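You operate a simulated robot arm through the tools that you are given. There is no shell and no other tool.

Carry out the task below with a simulated two-armed robot. There is one attempt and no reset: what you move stays moved.

JOB
Wipe up the spill on the worktop by the microwave with the hand towel and put it back.

The check looks at the end state, three seconds after you hand in, the way a careful person would. Anything else that was tipped, shoved, dropped, spilled or broken makes it a failure. Flat cloth is picked up by pressing the open fingertips on it (5 to 10 N) and closing them slowly along it; thin cloth reads only 2 to 8 mm in the jaws.

ROBOT AND FRAMES
Two 7-joint arms with two-finger parallel grippers on one trunk, on a base that drives. Base frame: it is fixed to the floor where the robot stands at the start and does not move with it; the origin is under the middle of the robot, x ahead of it, y to its left, z up; the surface under the hand at the start is at about z = 910. Lengths are in mm, angles in degrees, forces in N, time in s.
The left shoulder is at the start at [-4, 182, 1202], the right one opposite. With the tool pointing down near the work surface each hand reaches from about 220 to 680 mm from the robot's upright axis, wherever it stands, measured 20 degrees to its own side. Payload 3.8 kg a hand.
The tool frame of a hand sits at the grasp point between the pads (the TCP): z along the fingers, y along the line on which they close. The tips reach 30 mm beyond it. The gripper opens to 110 mm. The fingers are 20 mm wide and 10 mm thick; the gripper's body (48 by 112 mm) begins 55 mm behind the TCP.
Orientation is that of the tool frame in the base frame, as [roll, pitch, yaw] about the fixed x, y, z axes, in that order (R = Rz(yaw) Ry(pitch) Rx(roll)). With the fingers straight down and closing along the base's y, the tool's x points along the base's -x, its y along +y and its z along -z.

CONTROLS
- The arms move only by the tool nudge_tool. It takes "left_plan", "right_plan" or both (then of equal length, played together; a hand with none holds still); each is a list of rows, each a list of 3 entries, a list of its own where there are three numbers: the shift along the tool's x, y, z in mm, then the turn, a rotation vector about the tool's x, y, z in degrees, then the gripper command, from -1 (shut) to 1 (fully open), values between in proportion. In form: [[[tx, ty, tz], [wx, wy, wz], hand], ...]. A call has 1 to 20 rows; each row is the pose to reach, as a shift and turn from the pose commanded when the call began, along the tool's axes at that moment. Each row takes 0.2 s and may step no farther than 50 mm and 8.6 degrees from the row before; otherwise, or with a gripper value out of range, the whole call is refused. A pose out of reach is approached as far as the arm can. The call stops where the force on the tool passes 40 N (or 10 N more than at its start, if that is more) or the arm is blocked; 0.2 s more then pass. Each finger travels about 72 mm/s and halts on what it meets, pressing with about 41 N; the grip force reading is that of the motor and also rises with nothing between the fingers. The clock runs only during rows and for 0.2 s after the last one: add rows that repeat a pose to give the fingers time. The reply holds the time, the measured pose of the TCP, the force on the tool along the base axes, the opening and the grip force, in the units named above and with some noise, with the torque about the TCP (base axes, N m) and any sound that the robot's microphone picked up.
- Cameras (640 x 400 px; columns grow to the right, rows downward): "scene" is now at [93, 2, 1377]; the picture's right is [-0.16, -0.99, 0.01], its down [-0.46, 0.07, -0.88] and it looks along [0.87, -0.14, -0.47] (base axes); focal length 270 px, centre (320, 200). "left" rides on the left gripper at [72, -17, -103] in its tool frame; the picture's right is [0.23, 0.97, 0.00], its down [-0.76, 0.18, -0.62] and it looks along [-0.61, 0.14, 0.78] (tool axes); focal length 222 px, centre (320, 200). "right" rides on the right gripper at [73, 17, -103] in its tool frame; the picture's right is [-0.23, 0.97, 0.00], its down [-0.76, -0.18, -0.62] and it looks along [-0.61, -0.14, 0.78] (tool axes); focal length 222 px, centre (320, 200). There is no depth. A picture from a camera that has moved, and an enlarged one, comes with that camera's place and axes in the base frame and with its lens. The place of the scene camera against the robot may be out by one fixed shift of up to 18 mm in any direction.
- capture(camera): a new picture of that camera. It takes no simulated time.
- lift_body(by): slides the trunk up (or, below 0, down) by that many mm; the arms and the scene camera ride with it, the base frame stays. It gives what a move gives, with no picture.
- base_move(legs): drives the robot by 1 to 6 legs, each [ahead, turn to the left] in mm and degrees, along the robot's own axes; the way and the turn of a leg run together, so that a leg with both is an arc; at most 1500 mm and 180 degrees a leg. The arms and the cameras ride along, it lands a little off, and it stops where it bumps. It gives what a move gives.
- turn_head(pan, tilt): turns the head with the scene camera to pan (to the left, within 80 degrees either way) and tilt (down, from -29 to 69), counted from straight ahead of the robot. It gives what a move gives.
- zoom(camera, box): a new picture of the part [left, top, right, bottom] of that camera's present view, enlarged. It takes no simulated time.
- hand_in(): hands the job in; it is judged then, once.

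Nothing tells you exact positions but the pictures and the camera data. Unless the task says otherwise, let go and move clear before handing in.

The tools are called after ">>>" as a command line: name --argument value ..., lists and objects as JSON in quotes. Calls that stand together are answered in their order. nudge_tool: Moves the arms, as the interface text tells. Its arguments: {"type":"object","properties":{"left_plan":{"type":"array","items":{"type":"array"}},"right_plan":{"type":"array","items":{"type":"array"}}},"required":[]} The other tools are called the same way: lift_body (by) slides the trunk up or down; base_move (legs) drives the base; turn_head (pan, tilt) turns the head that bears the scene camera; capture (camera) takes a picture; zoom (camera, box) takes an enlarged picture of a part of a camera's view; hand_in () hands the job in.

At the start:

```text
time_s: 0.0
left_tcp_pos: [381.4, 126.2, 1207.3]
left_orientation: [-179.5, 1.3, 180.0]
left_force: [-0.2, 0.3, -1.1]
left_moment: [0.0, -0.02, -0.03]
left_gripper_width: 109.8
left_finger_force: 0.0
right_tcp_pos: [489.2, -270.2, 1132.4]
right_orientation: [-179.3, 1.2, 179.7]
right_force: [-0.8, 0.9, -0.7]
right_moment: [-0.02, 0.03, 0.0]
right_gripper_width: 109.8
right_finger_force: 0.1
trunk travel left (down, up): [-300.0, 270.0]
robot x, y, heading: [0.8, -0.3, 0.1]
head pan, tilt: [-9.1, 29.3]
```

scene: 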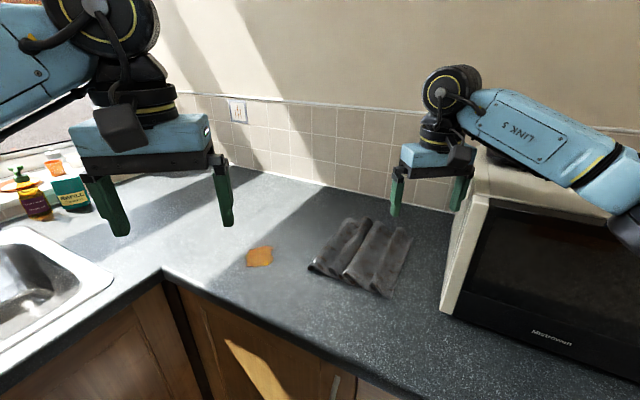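
right: 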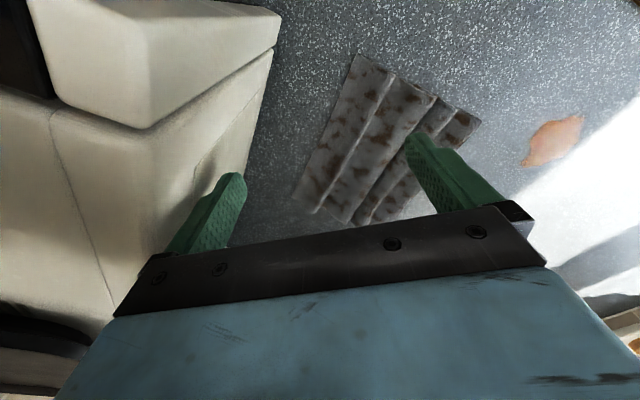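
left: 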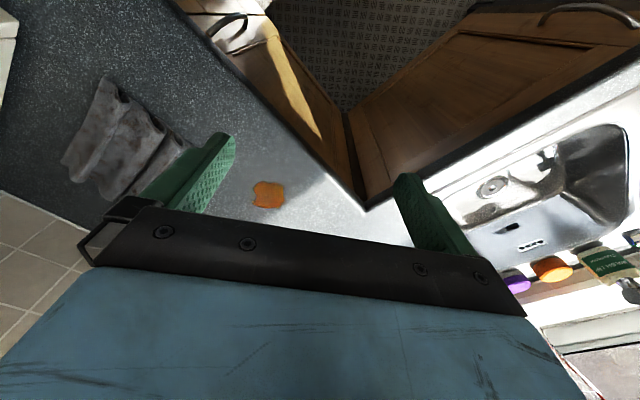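

I see an orange spill on the worktop, a folded grey cloth beside it near the microwave, and a sink with bottles on the left. Before moving, I'll look closer and around to see if this is the only cloth.

>>> zoom --camera "scene" --box '[220, 190, 440, 328]'

>>> zoom --camera "right" --box '[280, 30, 620, 242]'

>>> turn_head --pan 50 --tilt 30

>>> capture --camera "scene"

>>> turn_head --pan -60 --tilt 30

>>> capture --camera "scene"

```text
2.90 times, centred on (330, 259) of scene
camera zoom: at [93.0, 2.0, 1377.0], right [-0.16, -0.99, 0.01], down [-0.46, 0.07, -0.88], along [0.87, -0.14, -0.47], focal length 784 px, centre (291, 29)
```

zoom: 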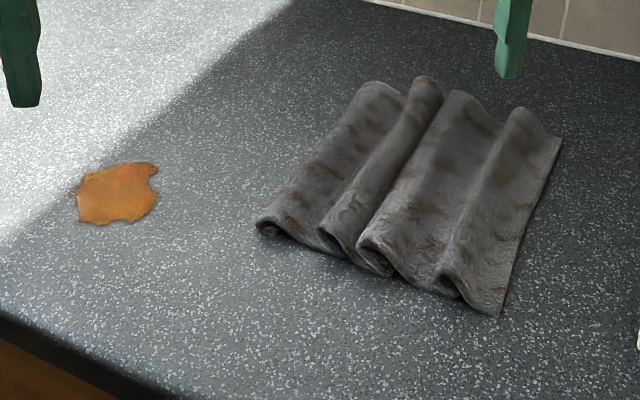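

```text
1.88 times, centred on (450, 136) of right
camera zoom: at [415.4, -251.6, 1232.9], right [0.23, 0.97, -0.01], down [0.75, -0.17, 0.64], along [0.62, -0.15, -0.77], focal length 418 px, centre (75, 320)
```

zoom: 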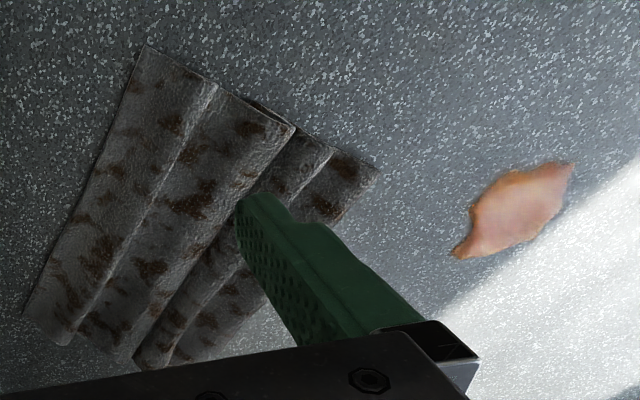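

```text
time_s: 1.3
left_tcp_pos: [383.2, 125.6, 1206.3]
left_orientation: [-179.3, 1.2, -180.0]
left_force: [-0.2, 0.3, 0.0]
left_moment: [-0.01, 0.0, -0.03]
left_gripper_width: 110.1
left_finger_force: 0.0
right_tcp_pos: [490.9, -270.9, 1130.9]
right_orientation: [-179.2, 1.2, 179.9]
right_force: [-0.2, 0.2, -0.8]
right_moment: [-0.02, 0.0, 0.01]
right_gripper_width: 109.9
right_finger_force: 0.0
trunk travel left (down, up): [-300.0, 270.0]
robot x, y, heading: [-0.6, -2.7, -0.1]
head pan, tilt: [50.0, 30.0]
```

```text
taken
camera scene: at [62.6, 86.1, 1374.1], right [0.76, -0.65, 0.02], down [-0.3, -0.39, -0.87], along [0.57, 0.66, -0.5], focal length 270 px, centre (320, 200)
```

scene: 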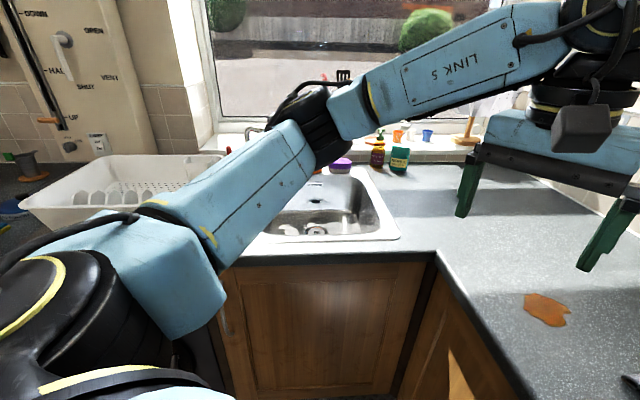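

```text
time_s: 3.2
left_tcp_pos: [383.2, 125.6, 1206.6]
left_orientation: [-179.3, 1.2, -180.0]
left_force: [0.5, -0.5, 0.4]
left_moment: [0.0, -0.02, -0.01]
left_gripper_width: 109.9
left_finger_force: 0.0
right_tcp_pos: [489.1, -271.2, 1131.5]
right_orientation: [-179.3, 1.1, 179.8]
right_force: [-1.0, 0.2, -0.2]
right_moment: [0.04, 0.01, 0.03]
right_gripper_width: 110.0
right_finger_force: 0.0
trunk travel left (down, up): [-300.0, 270.0]
robot x, y, heading: [2.4, -0.6, -0.2]
head pan, tilt: [-60.0, 30.0]
```

```text
taken
camera scene: at [49.0, -61.4, 1375.4], right [-0.87, -0.5, -0.01], down [-0.23, 0.42, -0.88], along [0.44, -0.76, -0.48], focal length 270 px, centre (320, 200)
```

scene: 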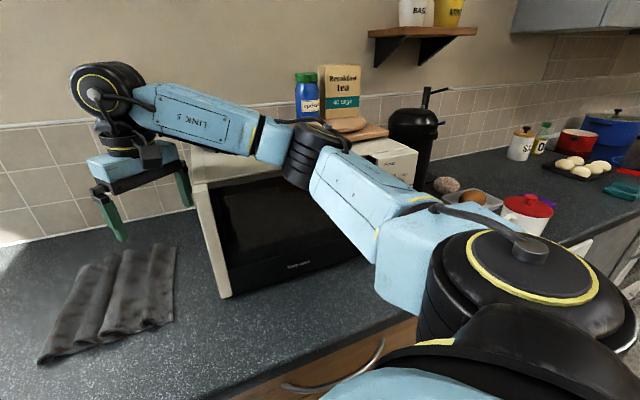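

The grey cloth lies between the microwave and the spill. I'll check the far left, far right and down for any other towel.

>>> turn_head --pan 80 --tilt 25

>>> capture --camera "scene"

>>> turn_head --pan -80 --tilt 25

>>> capture --camera "scene"

>>> turn_head --pan -10 --tilt 50

>>> capture --camera "scene"

```text
time_s: 5.4
left_tcp_pos: [382.8, 126.0, 1205.7]
left_orientation: [-179.3, 1.2, -180.0]
left_force: [0.1, -0.6, -0.5]
left_moment: [-0.03, -0.02, 0.0]
left_gripper_width: 110.3
left_finger_force: 0.1
right_tcp_pos: [489.6, -269.8, 1131.2]
right_orientation: [-179.3, 1.1, 179.8]
right_force: [0.7, -0.6, 0.1]
right_moment: [-0.02, 0.01, -0.02]
right_gripper_width: 110.1
right_finger_force: 0.0
trunk travel left (down, up): [-300.0, 270.0]
robot x, y, heading: [-4.4, 2.6, -0.5]
head pan, tilt: [80.0, 25.0]
```

```text
taken
camera scene: at [20.5, 108.2, 1380.9], right [0.98, -0.18, 0.02], down [-0.06, -0.43, -0.9], along [0.17, 0.89, -0.43], focal length 270 px, centre (320, 200)
```

scene: 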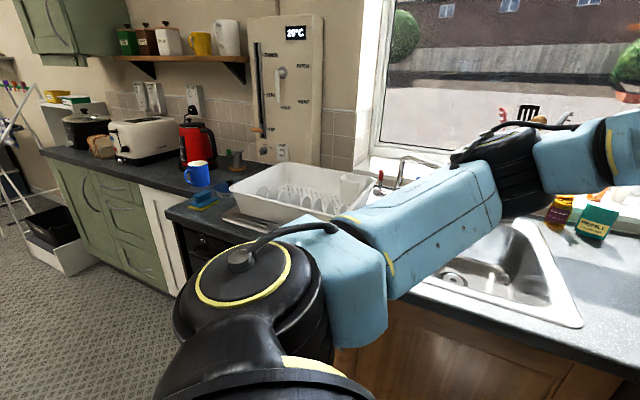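

```text
time_s: 7.9
left_tcp_pos: [383.8, 126.5, 1206.9]
left_orientation: [-179.4, 1.3, 180.0]
left_force: [0.2, 0.3, -0.8]
left_moment: [0.02, 0.01, 0.01]
left_gripper_width: 110.0
left_finger_force: 0.2
right_tcp_pos: [489.8, -269.5, 1130.9]
right_orientation: [-179.3, 1.1, 179.9]
right_force: [-0.2, 0.2, -0.2]
right_moment: [-0.02, 0.02, 0.0]
right_gripper_width: 109.9
right_finger_force: 0.1
trunk travel left (down, up): [-300.0, 270.0]
robot x, y, heading: [-1.4, 2.1, -0.2]
head pan, tilt: [-80.0, 25.0]
```

```text
taken
camera scene: at [20.0, -73.0, 1383.0], right [-0.99, -0.17, -0.02], down [-0.05, 0.41, -0.91], along [0.16, -0.9, -0.41], focal length 270 px, centre (320, 200)
```

scene: 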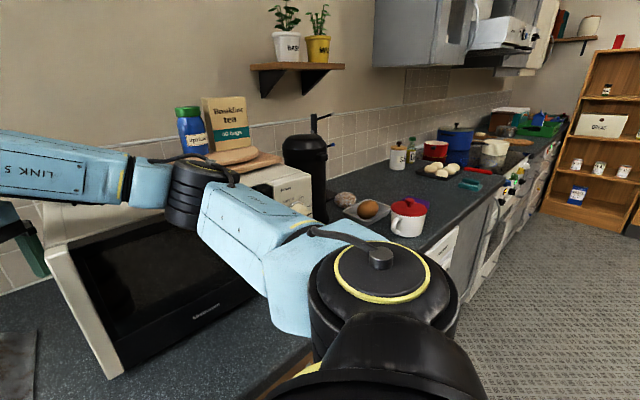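

```text
time_s: 9.3
left_tcp_pos: [383.5, 126.3, 1206.1]
left_orientation: [-179.3, 1.3, -179.9]
left_force: [-0.1, -0.8, -0.5]
left_moment: [-0.01, -0.04, 0.0]
left_gripper_width: 110.2
left_finger_force: 0.0
right_tcp_pos: [491.5, -269.1, 1130.3]
right_orientation: [-179.3, 1.1, 179.9]
right_force: [-0.4, -0.6, -0.5]
right_moment: [0.04, 0.01, -0.01]
right_gripper_width: 110.4
right_finger_force: 0.0
trunk travel left (down, up): [-300.0, 270.0]
robot x, y, heading: [0.5, 3.7, -0.3]
head pan, tilt: [-10.0, 50.0]
```

```text
taken
camera scene: at [80.9, 3.9, 1345.9], right [-0.18, -0.98, 0.01], down [-0.74, 0.13, -0.66], along [0.65, -0.12, -0.75], focal length 270 px, centre (320, 200)
```

scene: 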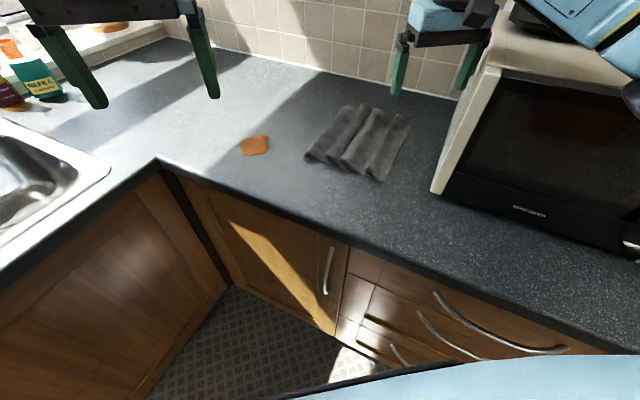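

The grey cloth is the only towel: roughly 250 x 200 mm, lying square to the counter with ridges running front to back, centre near (620,-210), and the spill is near (642,60). The microwave is just right of the towel. I'll look down to see how close the base stands to the cabinet.

>>> turn_head --pan -38 --tilt 69

>>> capture --camera "scene"

>>> turn_head --pan -38 --tilt 40

>>> capture --camera "scene"

```text
time_s: 10.2
left_tcp_pos: [383.4, 127.2, 1206.1]
left_orientation: [-179.4, 1.2, -180.0]
left_force: [-0.9, -0.5, 0.0]
left_moment: [-0.02, -0.03, -0.04]
left_gripper_width: 109.8
left_finger_force: 0.1
right_tcp_pos: [490.3, -268.4, 1130.3]
right_orientation: [-179.4, 1.2, 179.8]
right_force: [-0.6, 0.2, 0.2]
right_moment: [-0.04, 0.01, 0.0]
right_gripper_width: 109.9
right_finger_force: 0.1
trunk travel left (down, up): [-300.0, 270.0]
robot x, y, heading: [-1.7, -0.0, -0.2]
head pan, tilt: [-38.0, 68.8]
```

```text
taken
camera scene: at [49.6, -17.2, 1323.5], right [-0.62, -0.79, 0.0], down [-0.72, 0.57, -0.38], along [0.3, -0.24, -0.92], focal length 270 px, centre (320, 200)
```

scene: 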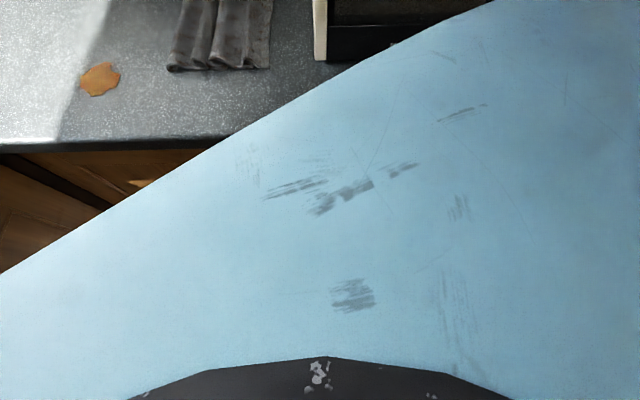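

```text
time_s: 11.1
left_tcp_pos: [383.6, 127.3, 1205.5]
left_orientation: [-179.3, 1.2, -180.0]
left_force: [-0.4, -0.3, -0.7]
left_moment: [-0.03, 0.03, 0.01]
left_gripper_width: 110.1
left_finger_force: 0.1
right_tcp_pos: [490.7, -268.9, 1131.4]
right_orientation: [-179.3, 1.1, 179.8]
right_force: [-0.2, 0.2, 0.8]
right_moment: [0.0, 0.01, 0.02]
right_gripper_width: 110.3
right_finger_force: 0.1
trunk travel left (down, up): [-300.0, 270.0]
robot x, y, heading: [-2.0, -2.3, -0.2]
head pan, tilt: [-38.0, 40.0]
```

```text
taken
camera scene: at [71.7, -34.6, 1360.2], right [-0.62, -0.79, 0.0], down [-0.49, 0.39, -0.78], along [0.61, -0.48, -0.62], focal length 270 px, centre (320, 200)
```

scene: 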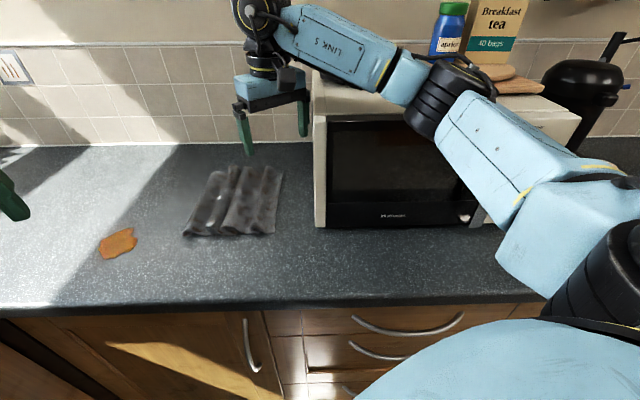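

The view square to the counter (about -38°) confirms it: spill left-front, towel beside the microwave. I plan to use the left arm after turning the robot right. First I tuck the right arm back and up, so it can't touch the microwave.

>>> nudge_tool --right_plan '[[[0, 0, -30], [0, 0, 0], 1], [[0, 0, -60], [0, 0, 0], 1], [[40, 0, -75], [0, 0, 0], 0.5], [[80, 0, -90], [0, 0, 0], 0], [[120, 0, -90], [0, 0, 0], -0.5], [[160, 0, -90], [0, 0, 0], -1], [[190, 0, -90], [0, 0, 0], -1], [[190, 0, -90], [0, 0, 0], -1]]'

>>> capture --camera "scene"

```text
time_s: 12.9
left_tcp_pos: [406.5, 113.1, 1198.8]
left_orientation: [180.0, 0.1, 179.9]
left_force: [-0.2, -0.3, 0.4]
left_moment: [-0.02, 0.01, 0.0]
left_gripper_width: 109.9
left_finger_force: 0.0
right_tcp_pos: [320.6, -280.3, 1207.6]
right_orientation: [179.9, -0.1, 179.8]
right_force: [0.2, 0.4, 0.8]
right_moment: [0.0, 0.0, 0.02]
right_gripper_width: 0.2
right_finger_force: 37.6
trunk travel left (down, up): [-300.0, 270.0]
robot x, y, heading: [0.5, 1.0, -0.3]
head pan, tilt: [-38.0, 40.0]
```

```text
taken
camera scene: at [98.1, -49.4, 1358.2], right [-0.62, -0.79, 0.0], down [-0.51, 0.4, -0.77], along [0.6, -0.47, -0.64], focal length 270 px, centre (320, 200)
```

scene: 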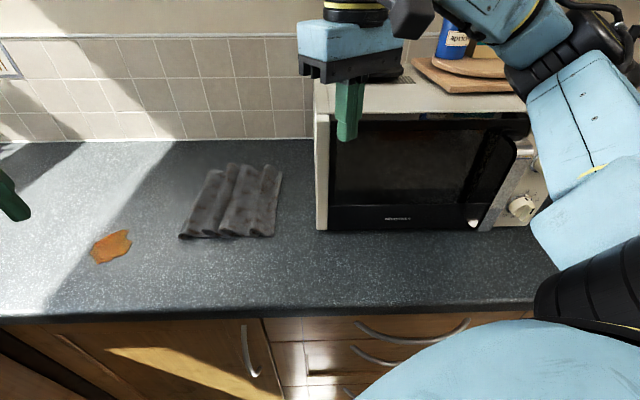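

The right hand is tucked clear of the microwave. Next I take the left wrist view to re-measure the spill and towel before turning.

>>> capture --camera "left"

>>> base_move --legs '[[0, -18]]'

>>> capture --camera "scene"

```text
taken
camera left: at [333.0, 97.4, 1303.1], right [-0.23, 0.97, 0.0], down [0.76, 0.18, 0.62], along [0.61, 0.14, -0.78], focal length 222 px, centre (320, 200)
```

left: 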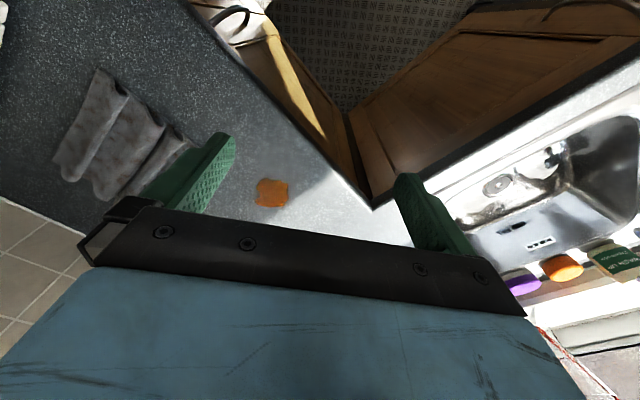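

```text
time_s: 14.3
left_tcp_pos: [419.8, -17.1, 1198.6]
left_orientation: [180.0, 0.0, 162.0]
left_force: [-0.1, 0.6, -0.2]
left_moment: [0.02, 0.0, 0.02]
left_gripper_width: 109.9
left_finger_force: 0.1
right_tcp_pos: [220.1, -365.2, 1208.1]
right_orientation: [-180.0, 0.0, 161.8]
right_force: [0.5, -1.2, -0.7]
right_moment: [0.0, -0.01, -0.02]
right_gripper_width: 0.0
right_finger_force: 37.3
trunk travel left (down, up): [-300.0, 270.0]
robot x, y, heading: [-1.2, -3.5, -17.9]
head pan, tilt: [-38.0, 40.0]
```

```text
taken
camera scene: at [76.8, -74.6, 1358.2], right [-0.83, -0.56, 0.0], down [-0.36, 0.53, -0.77], along [0.43, -0.64, -0.64], focal length 270 px, centre (320, 200)
```

scene: 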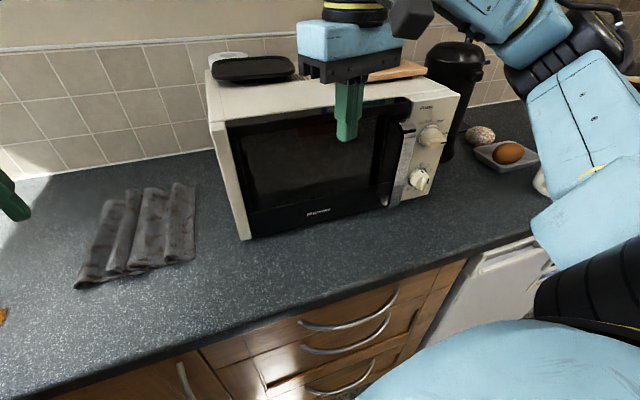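

Spill re-measured at about (644,58), and the turn went cleanly. I'll turn the remaining 18° and point the head straight at the towel and spill.

>>> base_move --legs '[[0, -18]]'

>>> turn_head --pan 20 --tilt 40

>>> capture --camera "scene"

>>> capture --camera "left"

>>> capture --camera "right"

```text
time_s: 15.7
left_tcp_pos: [393.9, -147.6, 1199.1]
left_orientation: [179.9, 0.0, 143.9]
left_force: [-0.4, 0.0, 0.2]
left_moment: [0.0, -0.03, 0.04]
left_gripper_width: 110.0
left_finger_force: 0.0
right_tcp_pos: [94.0, -415.9, 1209.1]
right_orientation: [-180.0, 0.0, 143.7]
right_force: [0.2, -0.7, -0.1]
right_moment: [0.01, -0.03, -0.01]
right_gripper_width: 0.1
right_finger_force: 37.3
trunk travel left (down, up): [-300.0, 270.0]
robot x, y, heading: [3.9, 1.2, -36.3]
head pan, tilt: [-38.0, 40.0]
```

```text
time_s: 17.0
left_tcp_pos: [394.9, -147.8, 1198.8]
left_orientation: [-180.0, 0.0, 143.8]
left_force: [-0.8, 0.7, 0.4]
left_moment: [-0.02, -0.01, 0.0]
left_gripper_width: 109.8
left_finger_force: 0.1
right_tcp_pos: [95.7, -416.0, 1207.6]
right_orientation: [-180.0, -0.1, 143.7]
right_force: [0.1, 0.0, 0.3]
right_moment: [0.01, 0.04, -0.03]
right_gripper_width: 0.0
right_finger_force: 37.8
trunk travel left (down, up): [-300.0, 270.0]
robot x, y, heading: [4.6, -0.6, -36.2]
head pan, tilt: [20.0, 40.0]
```

```text
taken
camera scene: at [108.3, -33.3, 1358.2], right [-0.28, -0.96, 0.0], down [-0.62, 0.18, -0.77], along [0.74, -0.21, -0.64], focal length 270 px, centre (320, 200)
```

scene: 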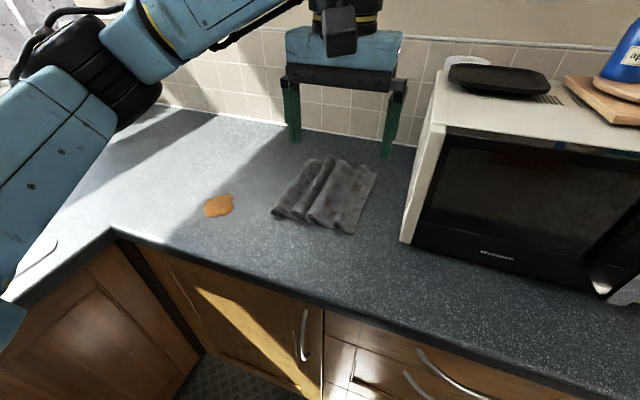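

```text
taken
camera left: at [325.3, -117.9, 1303.3], right [0.39, 0.92, 0.0], down [0.72, -0.3, 0.62], along [0.57, -0.24, -0.78], focal length 222 px, centre (320, 200)
```

left: 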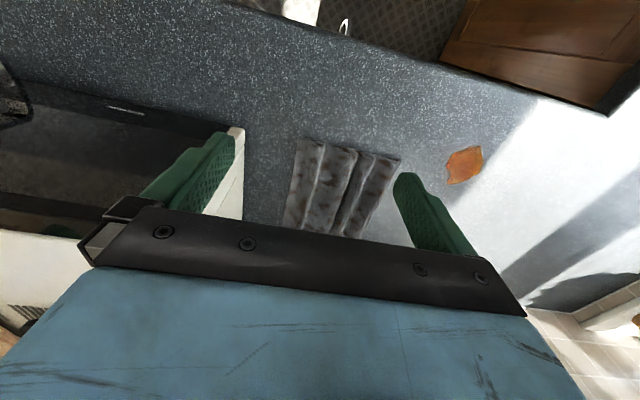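

```text
taken
camera right: at [46.5, -358.9, 1311.0], right [0.76, 0.65, 0.0], down [0.51, -0.59, 0.62], along [0.41, -0.47, -0.78], focal length 222 px, centre (320, 200)
```

right: 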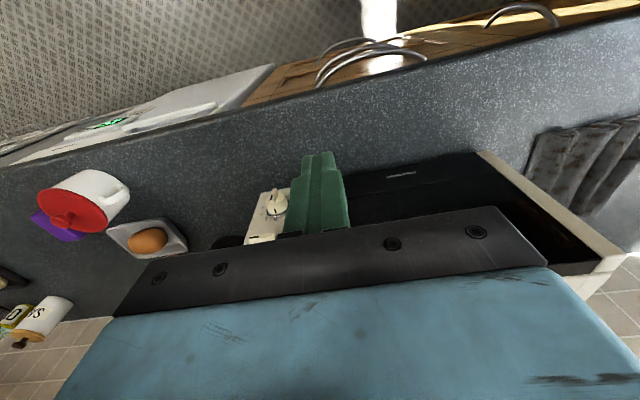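

The robot now faces the counter squarely and the left wrist camera sees towel and spill together. I'll zoom to measure the ridges and the spill precisely.

>>> zoom --camera "left" --box '[260, 110, 500, 260]'

>>> zoom --camera "scene" --box '[190, 130, 400, 261]'

```text
2.67 times, centred on (380, 185) of left
camera zoom: at [325.3, -117.9, 1303.3], right [0.39, 0.92, 0.0], down [0.72, -0.3, 0.62], along [0.57, -0.24, -0.78], focal length 592 px, centre (160, 240)
```

zoom: 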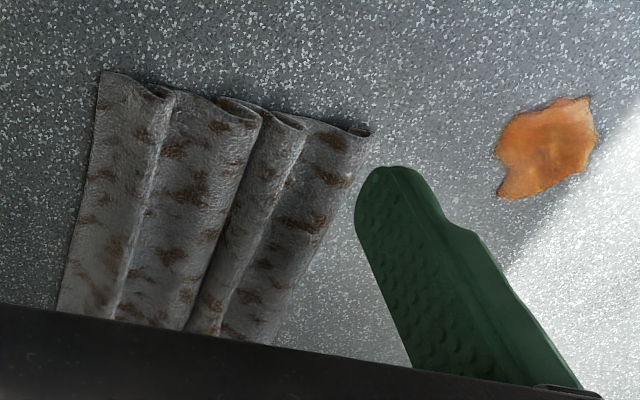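

```text
3.05 times, centred on (295, 196) of scene
camera zoom: at [108.3, -33.3, 1358.2], right [-0.28, -0.96, 0.0], down [-0.62, 0.18, -0.77], along [0.74, -0.21, -0.64], focal length 824 px, centre (396, 214)
```

zoom: 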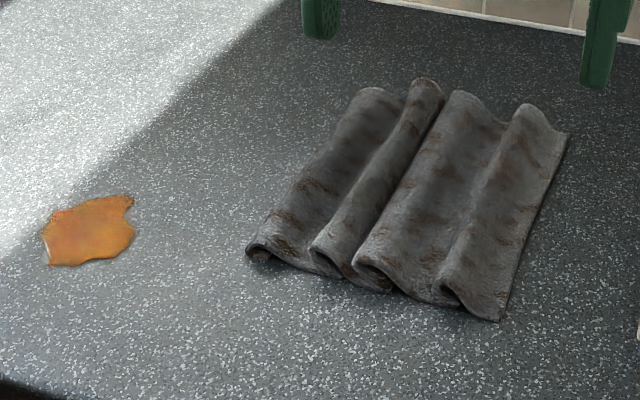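

Ridges run away from me at local y ≈ 138, 201, 237, 291, with towel x from 497 to about 745. The spill is centred at local (485,430), about 90 x 80 mm. I'll bring the left hand over the middle two ridges at a safe height, then look.

>>> nudge_tool --left_plan '[[[-40, 21, 0], [0, 0, 0], 0.8], [[-80, 42, 0], [0, 0, 0], 0.5], [[-120, 64, 0], [0, 0, 0], 0.2], [[-160, 85, 0], [0, 0, 0], 0.1], [[-194, 106, 0], [0, 0, 0], 0.1], [[-194, 106, 45], [0, 0, 0], 0.1], [[-194, 106, 90], [0, 0, 0], 0.1], [[-194, 106, 135], [0, 0, 0], 0.1], [[-194, 106, 170], [0, 0, 0], 0.1], [[-194, 106, 170], [0, 0, 0], 0.1]]'

>>> capture --camera "scene"

>>> capture --camera "left"

```text
time_s: 19.2
left_tcp_pos: [613.0, -177.7, 1030.0]
left_orientation: [180.0, 0.0, 143.9]
left_force: [-0.1, 0.8, -0.5]
left_moment: [-0.02, -0.03, -0.05]
left_gripper_width: 60.6
left_finger_force: 0.0
right_tcp_pos: [94.8, -416.6, 1208.4]
right_orientation: [180.0, 0.0, 143.7]
right_force: [0.1, 0.0, 0.4]
right_moment: [0.02, 0.01, -0.02]
right_gripper_width: 0.0
right_finger_force: 37.6
trunk travel left (down, up): [-300.0, 270.0]
robot x, y, heading: [0.6, 1.5, -35.9]
head pan, tilt: [20.0, 40.0]
```

```text
taken
camera scene: at [108.2, -33.1, 1358.3], right [-0.28, -0.96, 0.0], down [-0.62, 0.18, -0.77], along [0.74, -0.21, -0.64], focal length 270 px, centre (320, 200)
```

scene: 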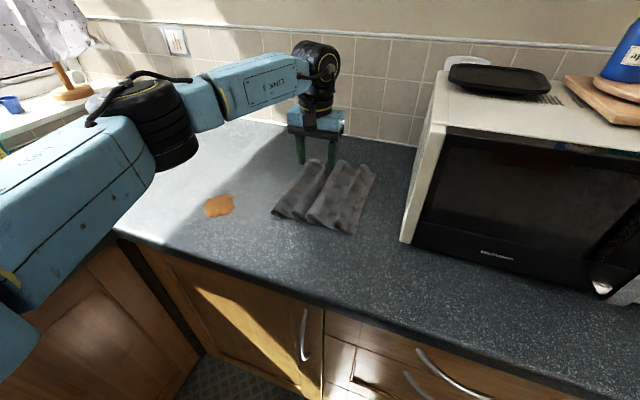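

```text
taken
camera left: at [544.6, -147.7, 1134.2], right [0.39, 0.92, 0.0], down [0.72, -0.3, 0.62], along [0.57, -0.24, -0.78], focal length 222 px, centre (320, 200)
```

left: 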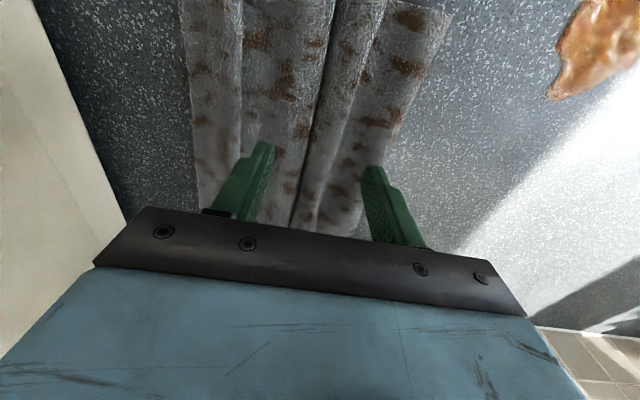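

The hand is centred on the valley between the two middle ridges, as planned. I'll open slightly wider and go down gently, checking force.

>>> nudge_tool --left_plan '[[[0, 0, 20], [0, 0, 0], 0.4], [[0, 0, 40], [0, 0, 0], 0.4], [[0, 0, 60], [0, 0, 0], 0.4], [[0, 0, 70], [0, 0, 0], 0.4], [[0, 0, 76], [0, 0, 0], 0.4], [[0, 0, 80], [0, 0, 0], 0.4], [[0, 0, 80], [0, 0, 0], 0.4]]'

>>> capture --camera "left"

>>> zoom --camera "scene" --box '[190, 100, 400, 231]'

```text
time_s: 20.8
left_tcp_pos: [614.3, -175.2, 948.5]
left_orientation: [-180.0, 0.1, 143.9]
left_force: [1.0, 0.2, 0.9]
left_moment: [-0.07, 0.04, 0.0]
left_gripper_width: 76.8
left_finger_force: 0.1
right_tcp_pos: [94.4, -416.6, 1207.8]
right_orientation: [-180.0, -0.1, 143.7]
right_force: [0.6, 0.6, 0.0]
right_moment: [0.04, -0.02, -0.02]
right_gripper_width: 0.0
right_finger_force: 37.4
trunk travel left (down, up): [-300.0, 270.0]
robot x, y, heading: [2.1, 2.2, -36.1]
head pan, tilt: [20.0, 40.0]
```

```text
taken
camera left: at [544.4, -146.3, 1053.4], right [0.39, 0.92, 0.0], down [0.72, -0.3, 0.62], along [0.57, -0.24, -0.78], focal length 222 px, centre (320, 200)
```

left: 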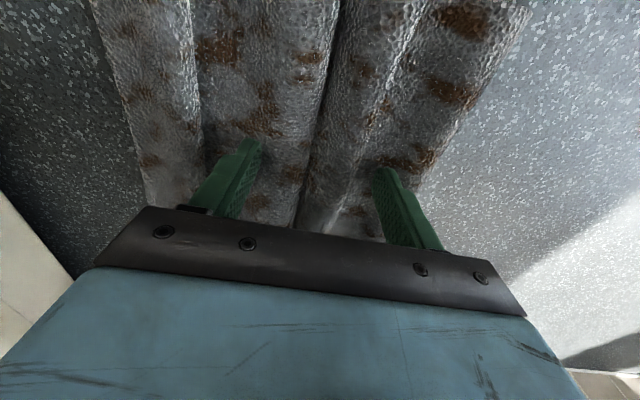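

```text
3.05 times, centred on (295, 166) of scene
camera zoom: at [108.3, -33.2, 1358.2], right [-0.28, -0.96, 0.0], down [-0.62, 0.18, -0.77], along [0.74, -0.21, -0.64], focal length 824 px, centre (396, 305)
```

zoom: 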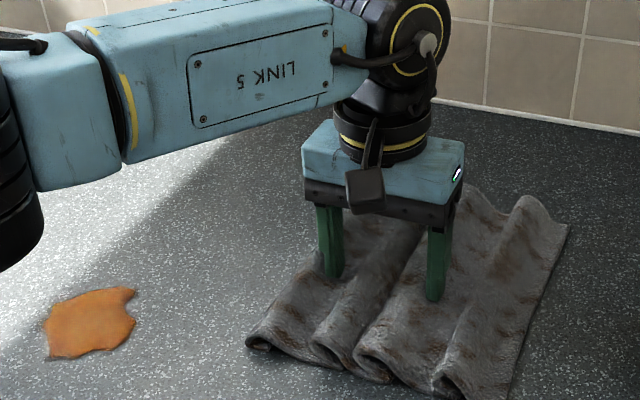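

The fingertips are on the cloth at almost no force, straddling the two middle ridges. I'll press lightly in small steps and read the force.

>>> nudge_tool --left_plan '[[[0, 0, 3], [0, 0, 0], 0.4], [[0, 0, 5], [0, 0, 0], 0.4], [[0, 0, 5], [0, 0, 0], 0.4]]'

```text
time_s: 21.6
left_tcp_pos: [612.7, -175.8, 947.2]
left_orientation: [-180.0, 0.2, 143.9]
left_force: [2.0, 0.4, 12.8]
left_moment: [-0.34, 0.2, 0.06]
left_gripper_width: 76.3
left_finger_force: 0.1
right_tcp_pos: [93.6, -415.5, 1207.7]
right_orientation: [180.0, 0.0, 143.7]
right_force: [0.3, 0.2, 0.1]
right_moment: [-0.05, -0.03, 0.0]
right_gripper_width: 0.2
right_finger_force: 37.8
trunk travel left (down, up): [-300.0, 270.0]
robot x, y, heading: [0.0, -1.6, -36.0]
head pan, tilt: [20.0, 40.0]
```

Pressing at 12.8 N, slightly more than wanted. I'll ease up 1.5 mm and close slowly along the cloth.

>>> nudge_tool --left_plan '[[[0, 0, -1.5], [0, 0, 0], 0.35], [[0, 0, -1.5], [0, 0, 0], 0.28], [[0, 0, -1.5], [0, 0, 0], 0.21], [[0, 0, -1.5], [0, 0, 0], 0.14], [[0, 0, -1.5], [0, 0, 0], 0.07], [[0, 0, -1.5], [0, 0, 0], 0.0], [[0, 0, -1.5], [0, 0, 0], -0.07], [[0, 0, -1.5], [0, 0, 0], -0.14], [[0, 0, -1.5], [0, 0, 0], -0.21], [[0, 0, -1.5], [0, 0, 0], -0.28]]'

>>> zoom --camera "scene" --box '[190, 100, 400, 231]'

>>> capture --camera "left"

```text
time_s: 23.8
left_tcp_pos: [612.7, -175.8, 945.8]
left_orientation: [180.0, 0.2, 143.9]
left_force: [-0.2, 0.6, 8.9]
left_moment: [-0.14, 0.09, 0.02]
left_gripper_width: 40.0
left_finger_force: 0.1
right_tcp_pos: [93.5, -416.3, 1207.1]
right_orientation: [180.0, 0.0, 143.7]
right_force: [0.7, -0.2, 0.7]
right_moment: [-0.01, 0.03, -0.01]
right_gripper_width: 0.0
right_finger_force: 37.2
trunk travel left (down, up): [-300.0, 270.0]
robot x, y, heading: [1.1, -1.2, -36.1]
head pan, tilt: [20.0, 40.0]
```

```text
3.05 times, centred on (295, 166) of scene
camera zoom: at [107.5, -32.9, 1358.3], right [-0.28, -0.96, 0.0], down [-0.62, 0.18, -0.77], along [0.74, -0.21, -0.64], focal length 824 px, centre (396, 305)
```

zoom: 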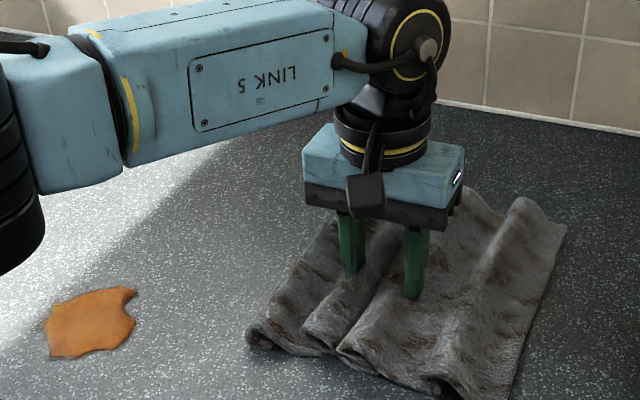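

```text
taken
camera left: at [543.6, -146.2, 1050.4], right [0.39, 0.92, 0.0], down [0.72, -0.3, 0.62], along [0.57, -0.24, -0.78], focal length 222 px, centre (320, 200)
```

left: 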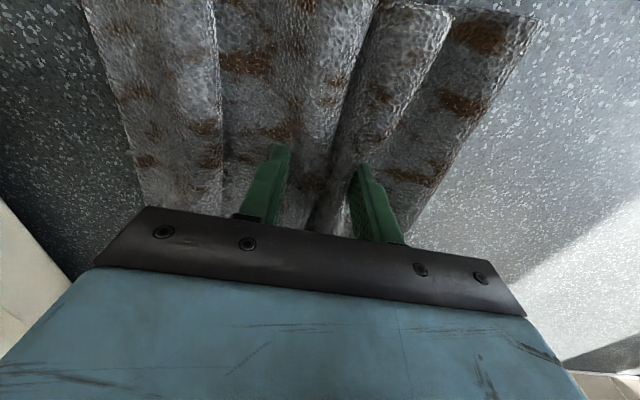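

The cloth is bunching between the fingers nicely at about 9 N. I'll keep closing slowly until it is gripped.

>>> nudge_tool --left_plan '[[[0, 0, 0], [0, 0, 0], -0.35], [[0, 0, 0], [0, 0, 0], -0.42], [[0, 0, 0], [0, 0, 0], -0.49], [[0, 0, 0], [0, 0, 0], -0.56], [[0, 0, 0], [0, 0, 0], -0.63], [[0, 0, 0], [0, 0, 0], -0.7], [[0, 0, 0], [0, 0, 0], -0.77], [[0, 0, 0], [0, 0, 0], -0.84], [[0, 0, 0], [0, 0, 0], -0.92], [[0, 0, 0], [0, 0, 0], -1], [[0, 0, 0], [0, 0, 0], -1], [[0, 0, 0], [0, 0, 0], -1]]'

>>> zoom --camera "scene" --box '[190, 100, 400, 231]'

>>> capture --camera "left"

```text
time_s: 26.4
left_tcp_pos: [612.1, -176.5, 945.7]
left_orientation: [179.9, 0.1, 143.9]
left_force: [-1.4, 0.1, 13.5]
left_moment: [-0.14, 0.18, 0.0]
left_gripper_width: 9.9
left_finger_force: 40.9
right_tcp_pos: [93.1, -416.3, 1208.2]
right_orientation: [-180.0, -0.1, 143.7]
right_force: [0.5, -0.7, -0.5]
right_moment: [0.01, 0.03, 0.03]
right_gripper_width: 0.0
right_finger_force: 37.6
trunk travel left (down, up): [-300.0, 270.0]
robot x, y, heading: [-4.6, 4.8, -36.2]
head pan, tilt: [20.0, 40.0]
```

```text
3.05 times, centred on (295, 166) of scene
camera zoom: at [106.9, -32.8, 1358.4], right [-0.28, -0.96, 0.0], down [-0.62, 0.18, -0.77], along [0.74, -0.21, -0.64], focal length 824 px, centre (396, 305)
```

zoom: 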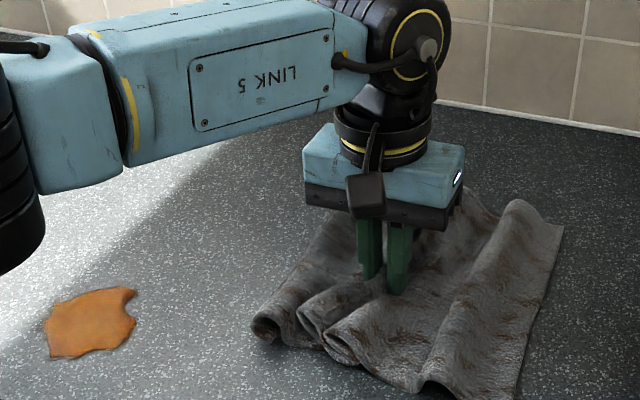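

```text
taken
camera left: at [543.0, -146.4, 1050.8], right [0.39, 0.92, 0.0], down [0.72, -0.3, 0.62], along [0.57, -0.24, -0.78], focal length 222 px, centre (320, 200)
```

left: 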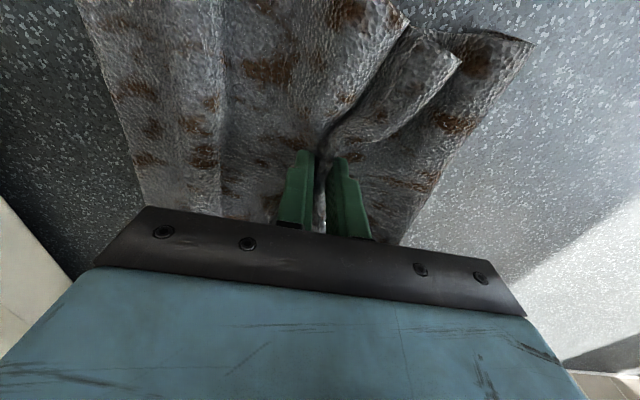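

Gripped: the jaws read 9.9 mm at 41 N with the cloth bunched between them. The return pose is TCP (612,-176.5) at about z 945. I'll lift slightly and drag the towel toward the spill, keeping it nearly flat.

>>> nudge_tool --left_plan '[[[0, 0, -10], [0, 0, 0], -1], [[0, 0, -18], [0, 0, 0], -1], [[12, 22, -20], [0, 0, 0], -1], [[24, 45, -20], [0, 0, 0], -1], [[36, 68, -20], [0, 0, 0], -1], [[48, 90, -20], [0, 0, 0], -1], [[57, 106, -20], [0, 0, 0], -1]]'

>>> capture --camera "scene"

>>> capture --camera "left"

```text
time_s: 28.0
left_tcp_pos: [630.3, -56.5, 965.8]
left_orientation: [-180.0, 0.0, 143.9]
left_force: [0.8, 0.4, -1.5]
left_moment: [-0.04, 0.03, 0.05]
left_gripper_width: 9.0
left_finger_force: 40.5
right_tcp_pos: [94.2, -416.0, 1208.9]
right_orientation: [180.0, 0.0, 143.8]
right_force: [-0.8, 0.0, 0.1]
right_moment: [0.03, 0.03, 0.03]
right_gripper_width: 0.0
right_finger_force: 37.9
trunk travel left (down, up): [-300.0, 270.0]
robot x, y, heading: [3.0, -0.5, -36.2]
head pan, tilt: [20.0, 40.0]
```

```text
taken
camera scene: at [108.4, -32.8, 1358.2], right [-0.28, -0.96, 0.0], down [-0.62, 0.18, -0.77], along [0.74, -0.21, -0.64], focal length 270 px, centre (320, 200)
```

scene: 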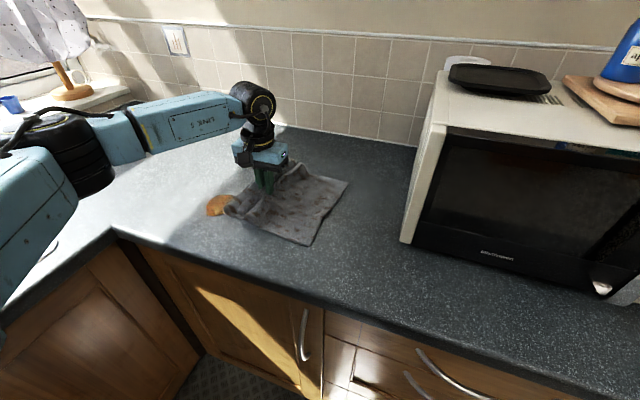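

```text
taken
camera left: at [561.0, -26.1, 1070.2], right [0.39, 0.92, 0.0], down [0.72, -0.31, 0.62], along [0.57, -0.24, -0.78], focal length 222 px, centre (320, 200)
```

left: 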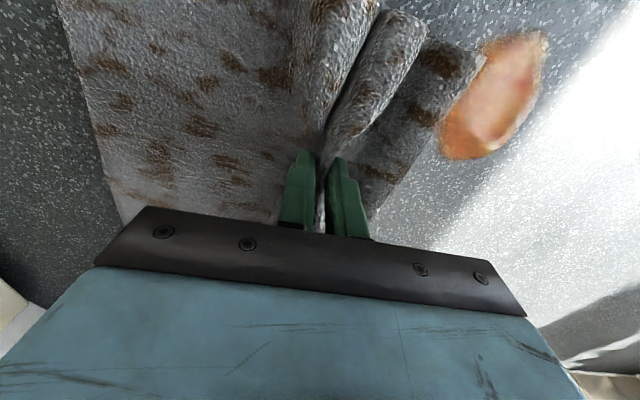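

The towel follows well, trailing flat, and its front edge has reached the spill. I continue until the fingers are over the spill's centre.

>>> nudge_tool --left_plan '[[[12, 22, 0], [0, 0, 0], -1], [[24, 45, 0], [0, 0, 0], -1], [[36, 68, 0], [0, 0, 0], -1], [[48, 90, 0], [0, 0, 0], -1], [[57, 106, 0], [0, 0, 0], -1], [[57, 106, 0], [0, 0, 0], -1]]'

>>> zoom --camera "scene" --box '[130, 100, 400, 269]'

>>> capture --camera "left"

```text
time_s: 29.4
left_tcp_pos: [645.9, 61.5, 965.2]
left_orientation: [180.0, 0.1, 143.9]
left_force: [-0.2, -0.2, -0.3]
left_moment: [-0.06, 0.05, 0.03]
left_gripper_width: 8.9
left_finger_force: 41.4
right_tcp_pos: [94.2, -415.7, 1207.5]
right_orientation: [-179.9, -0.1, 143.7]
right_force: [0.4, 0.2, 0.1]
right_moment: [0.02, 0.01, 0.01]
right_gripper_width: 0.0
right_finger_force: 37.5
trunk travel left (down, up): [-300.0, 270.0]
robot x, y, heading: [-1.1, -1.6, -36.3]
head pan, tilt: [20.0, 40.0]
```

```text
2.37 times, centred on (265, 184) of scene
camera zoom: at [108.3, -33.5, 1358.2], right [-0.28, -0.96, 0.0], down [-0.62, 0.18, -0.77], along [0.74, -0.21, -0.64], focal length 640 px, centre (450, 237)
```

zoom: 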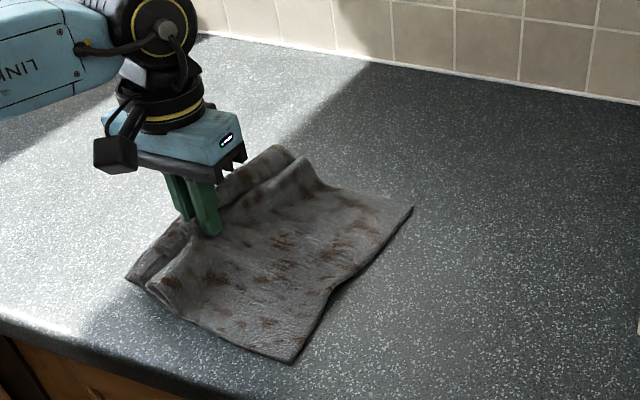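

```text
taken
camera left: at [576.5, 91.3, 1069.4], right [0.39, 0.92, 0.0], down [0.72, -0.31, 0.62], along [0.57, -0.24, -0.78], focal length 222 px, centre (320, 200)
```

left: 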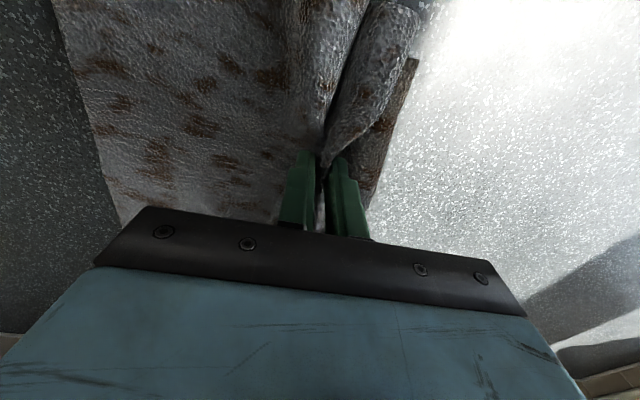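

The towel covers the spill with the fingers above its centre. Now I'll press it down lightly and check force.

>>> nudge_tool --left_plan '[[[0, 0, 10], [0, 0, 0], -1], [[0, 0, 18], [0, 0, 0], -1], [[0, 0, 21], [0, 0, 0], -1], [[0, 0, 21], [0, 0, 0], -1]]'

```text
time_s: 30.4
left_tcp_pos: [645.6, 62.0, 948.0]
left_orientation: [179.9, 0.5, 144.0]
left_force: [0.4, 4.0, 29.0]
left_moment: [0.17, 0.12, 0.04]
left_gripper_width: 8.9
left_finger_force: 41.5
right_tcp_pos: [91.9, -415.7, 1207.1]
right_orientation: [179.9, 0.1, 143.7]
right_force: [0.2, -0.6, -0.9]
right_moment: [0.03, -0.01, -0.02]
right_gripper_width: 0.3
right_finger_force: 37.8
trunk travel left (down, up): [-300.0, 270.0]
robot x, y, heading: [-1.0, 1.7, -36.1]
head pan, tilt: [20.0, 40.0]
```

29 N is more than needed, so I ease 2 mm and wipe in a raster over the near half of the spill.

>>> nudge_tool --left_plan '[[[0, 0, -2], [0, 0, 0], -1], [[0, 22, -2], [0, 0, 0], -1], [[0, 44, -2], [0, 0, 0], -1], [[18, 44, -2], [0, 0, 0], -1], [[18, 20, -2], [0, 0, 0], -1], [[18, -4, -2], [0, 0, 0], -1], [[18, -28, -2], [0, 0, 0], -1], [[18, -46, -2], [0, 0, 0], -1], [[36, -46, -2], [0, 0, 0], -1], [[36, -22, -2], [0, 0, 0], -1], [[36, 2, -2], [0, 0, 0], -1], [[36, 26, -2], [0, 0, 0], -1], [[36, 46, -2], [0, 0, 0], -1], [[50, 36, -2], [0, 0, 0], -1], [[52, 12, -2], [0, 0, 0], -1], [[52, -12, -2], [0, 0, 0], -1], [[40, -30, -2], [0, 0, 0], -1], [[20, -15, -2], [0, 0, 0], -1], [[0, 0, -2], [0, 0, 0], -1]]'

>>> zoom --camera "scene" --box '[130, 100, 400, 269]'

>>> capture --camera "left"

```text
time_s: 34.4
left_tcp_pos: [644.8, 61.5, 947.8]
left_orientation: [-180.0, 0.1, 143.8]
left_force: [-2.9, -0.4, 13.8]
left_moment: [-0.07, 0.19, 0.04]
left_gripper_width: 9.0
left_finger_force: 41.5
right_tcp_pos: [93.2, -416.6, 1207.2]
right_orientation: [179.9, 0.0, 143.7]
right_force: [0.0, -0.3, -0.4]
right_moment: [-0.03, -0.03, 0.01]
right_gripper_width: 0.0
right_finger_force: 37.9
trunk travel left (down, up): [-300.0, 270.0]
robot x, y, heading: [-3.0, -0.1, -36.1]
head pan, tilt: [20.0, 40.0]
```

```text
2.37 times, centred on (265, 184) of scene
camera zoom: at [106.7, -33.7, 1358.3], right [-0.28, -0.96, 0.0], down [-0.62, 0.18, -0.77], along [0.74, -0.21, -0.64], focal length 640 px, centre (450, 237)
```

zoom: 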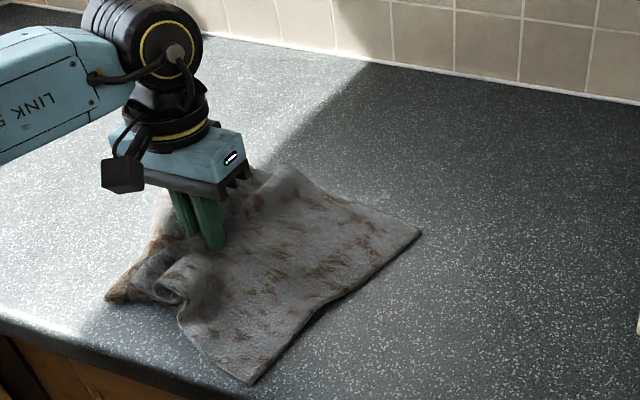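

```text
taken
camera left: at [575.1, 91.6, 1051.7], right [0.39, 0.92, 0.0], down [0.72, -0.31, 0.62], along [0.57, -0.24, -0.78], focal length 222 px, centre (320, 200)
```

left: 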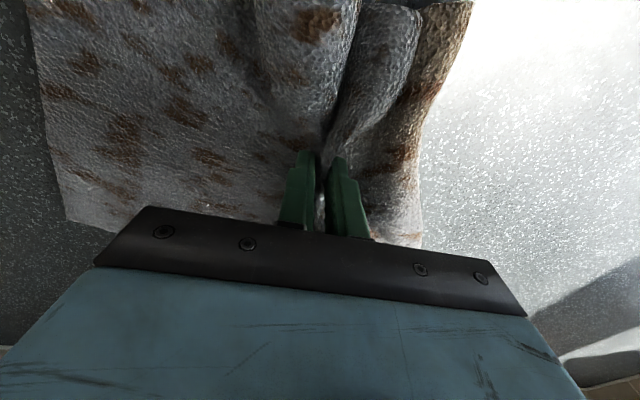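

Near-half wiped; the towel's left edge seems to have picked up some colour. Now the far half of the spill, staying at about 13 N.

>>> nudge_tool --left_plan '[[[0, -22, 0], [0, 0, 0], -1], [[0, -44, 0], [0, 0, 0], -1], [[-18, -44, 0], [0, 0, 0], -1], [[-18, -20, 0], [0, 0, 0], -1], [[-18, 4, 0], [0, 0, 0], -1], [[-18, 28, 0], [0, 0, 0], -1], [[-18, 46, 0], [0, 0, 0], -1], [[-36, 46, 0], [0, 0, 0], -1], [[-36, 22, 0], [0, 0, 0], -1], [[-36, -2, 0], [0, 0, 0], -1], [[-36, -26, 0], [0, 0, 0], -1], [[-36, -42, 0], [0, 0, 0], -1], [[-52, -30, 0], [0, 0, 0], -1], [[-54, -8, 0], [0, 0, 0], -1], [[-54, 14, 0], [0, 0, 0], -1], [[-40, 34, 0], [0, 0, 0], -1], [[-20, 18, 0], [0, 0, 0], -1], [[0, 0, 0], [0, 0, 0], -1]]'

>>> zoom --camera "scene" --box '[130, 100, 400, 269]'

>>> capture --camera "left"

```text
time_s: 38.2
left_tcp_pos: [644.8, 63.2, 949.1]
left_orientation: [180.0, 0.0, 144.1]
left_force: [2.2, 1.5, 10.1]
left_moment: [0.0, -0.02, 0.04]
left_gripper_width: 8.7
left_finger_force: 41.3
right_tcp_pos: [93.4, -415.7, 1208.2]
right_orientation: [-180.0, -0.1, 143.8]
right_force: [-1.0, 0.5, -0.5]
right_moment: [-0.01, -0.03, -0.05]
right_gripper_width: 0.0
right_finger_force: 37.9
trunk travel left (down, up): [-300.0, 270.0]
robot x, y, heading: [-0.5, 1.2, -36.2]
head pan, tilt: [20.0, 40.0]
```

```text
2.37 times, centred on (265, 184) of scene
camera zoom: at [107.5, -33.0, 1358.3], right [-0.28, -0.96, 0.0], down [-0.62, 0.18, -0.77], along [0.74, -0.21, -0.64], focal length 640 px, centre (450, 237)
```

zoom: 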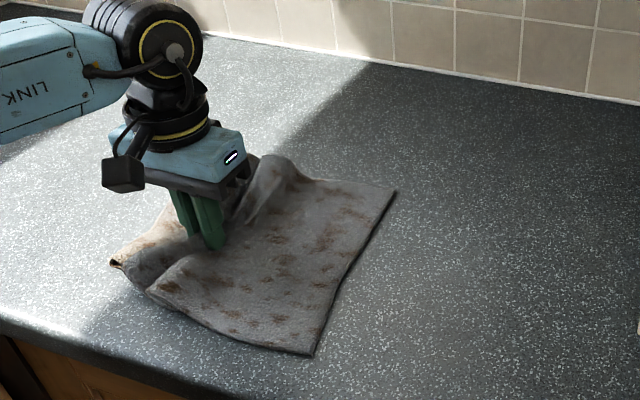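

```text
taken
camera left: at [575.7, 91.7, 1052.0], right [0.39, 0.92, 0.0], down [0.72, -0.3, 0.62], along [0.57, -0.24, -0.78], focal length 222 px, centre (320, 200)
```

left: 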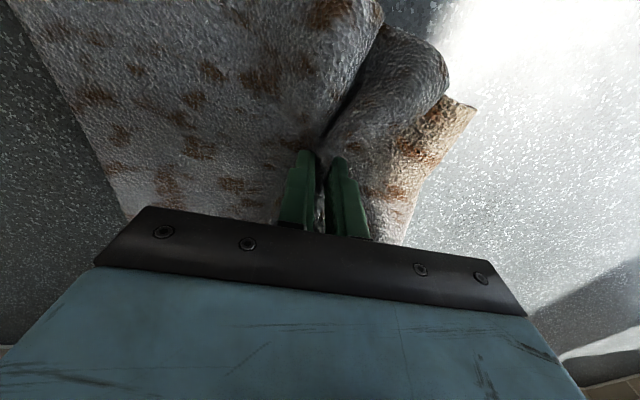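

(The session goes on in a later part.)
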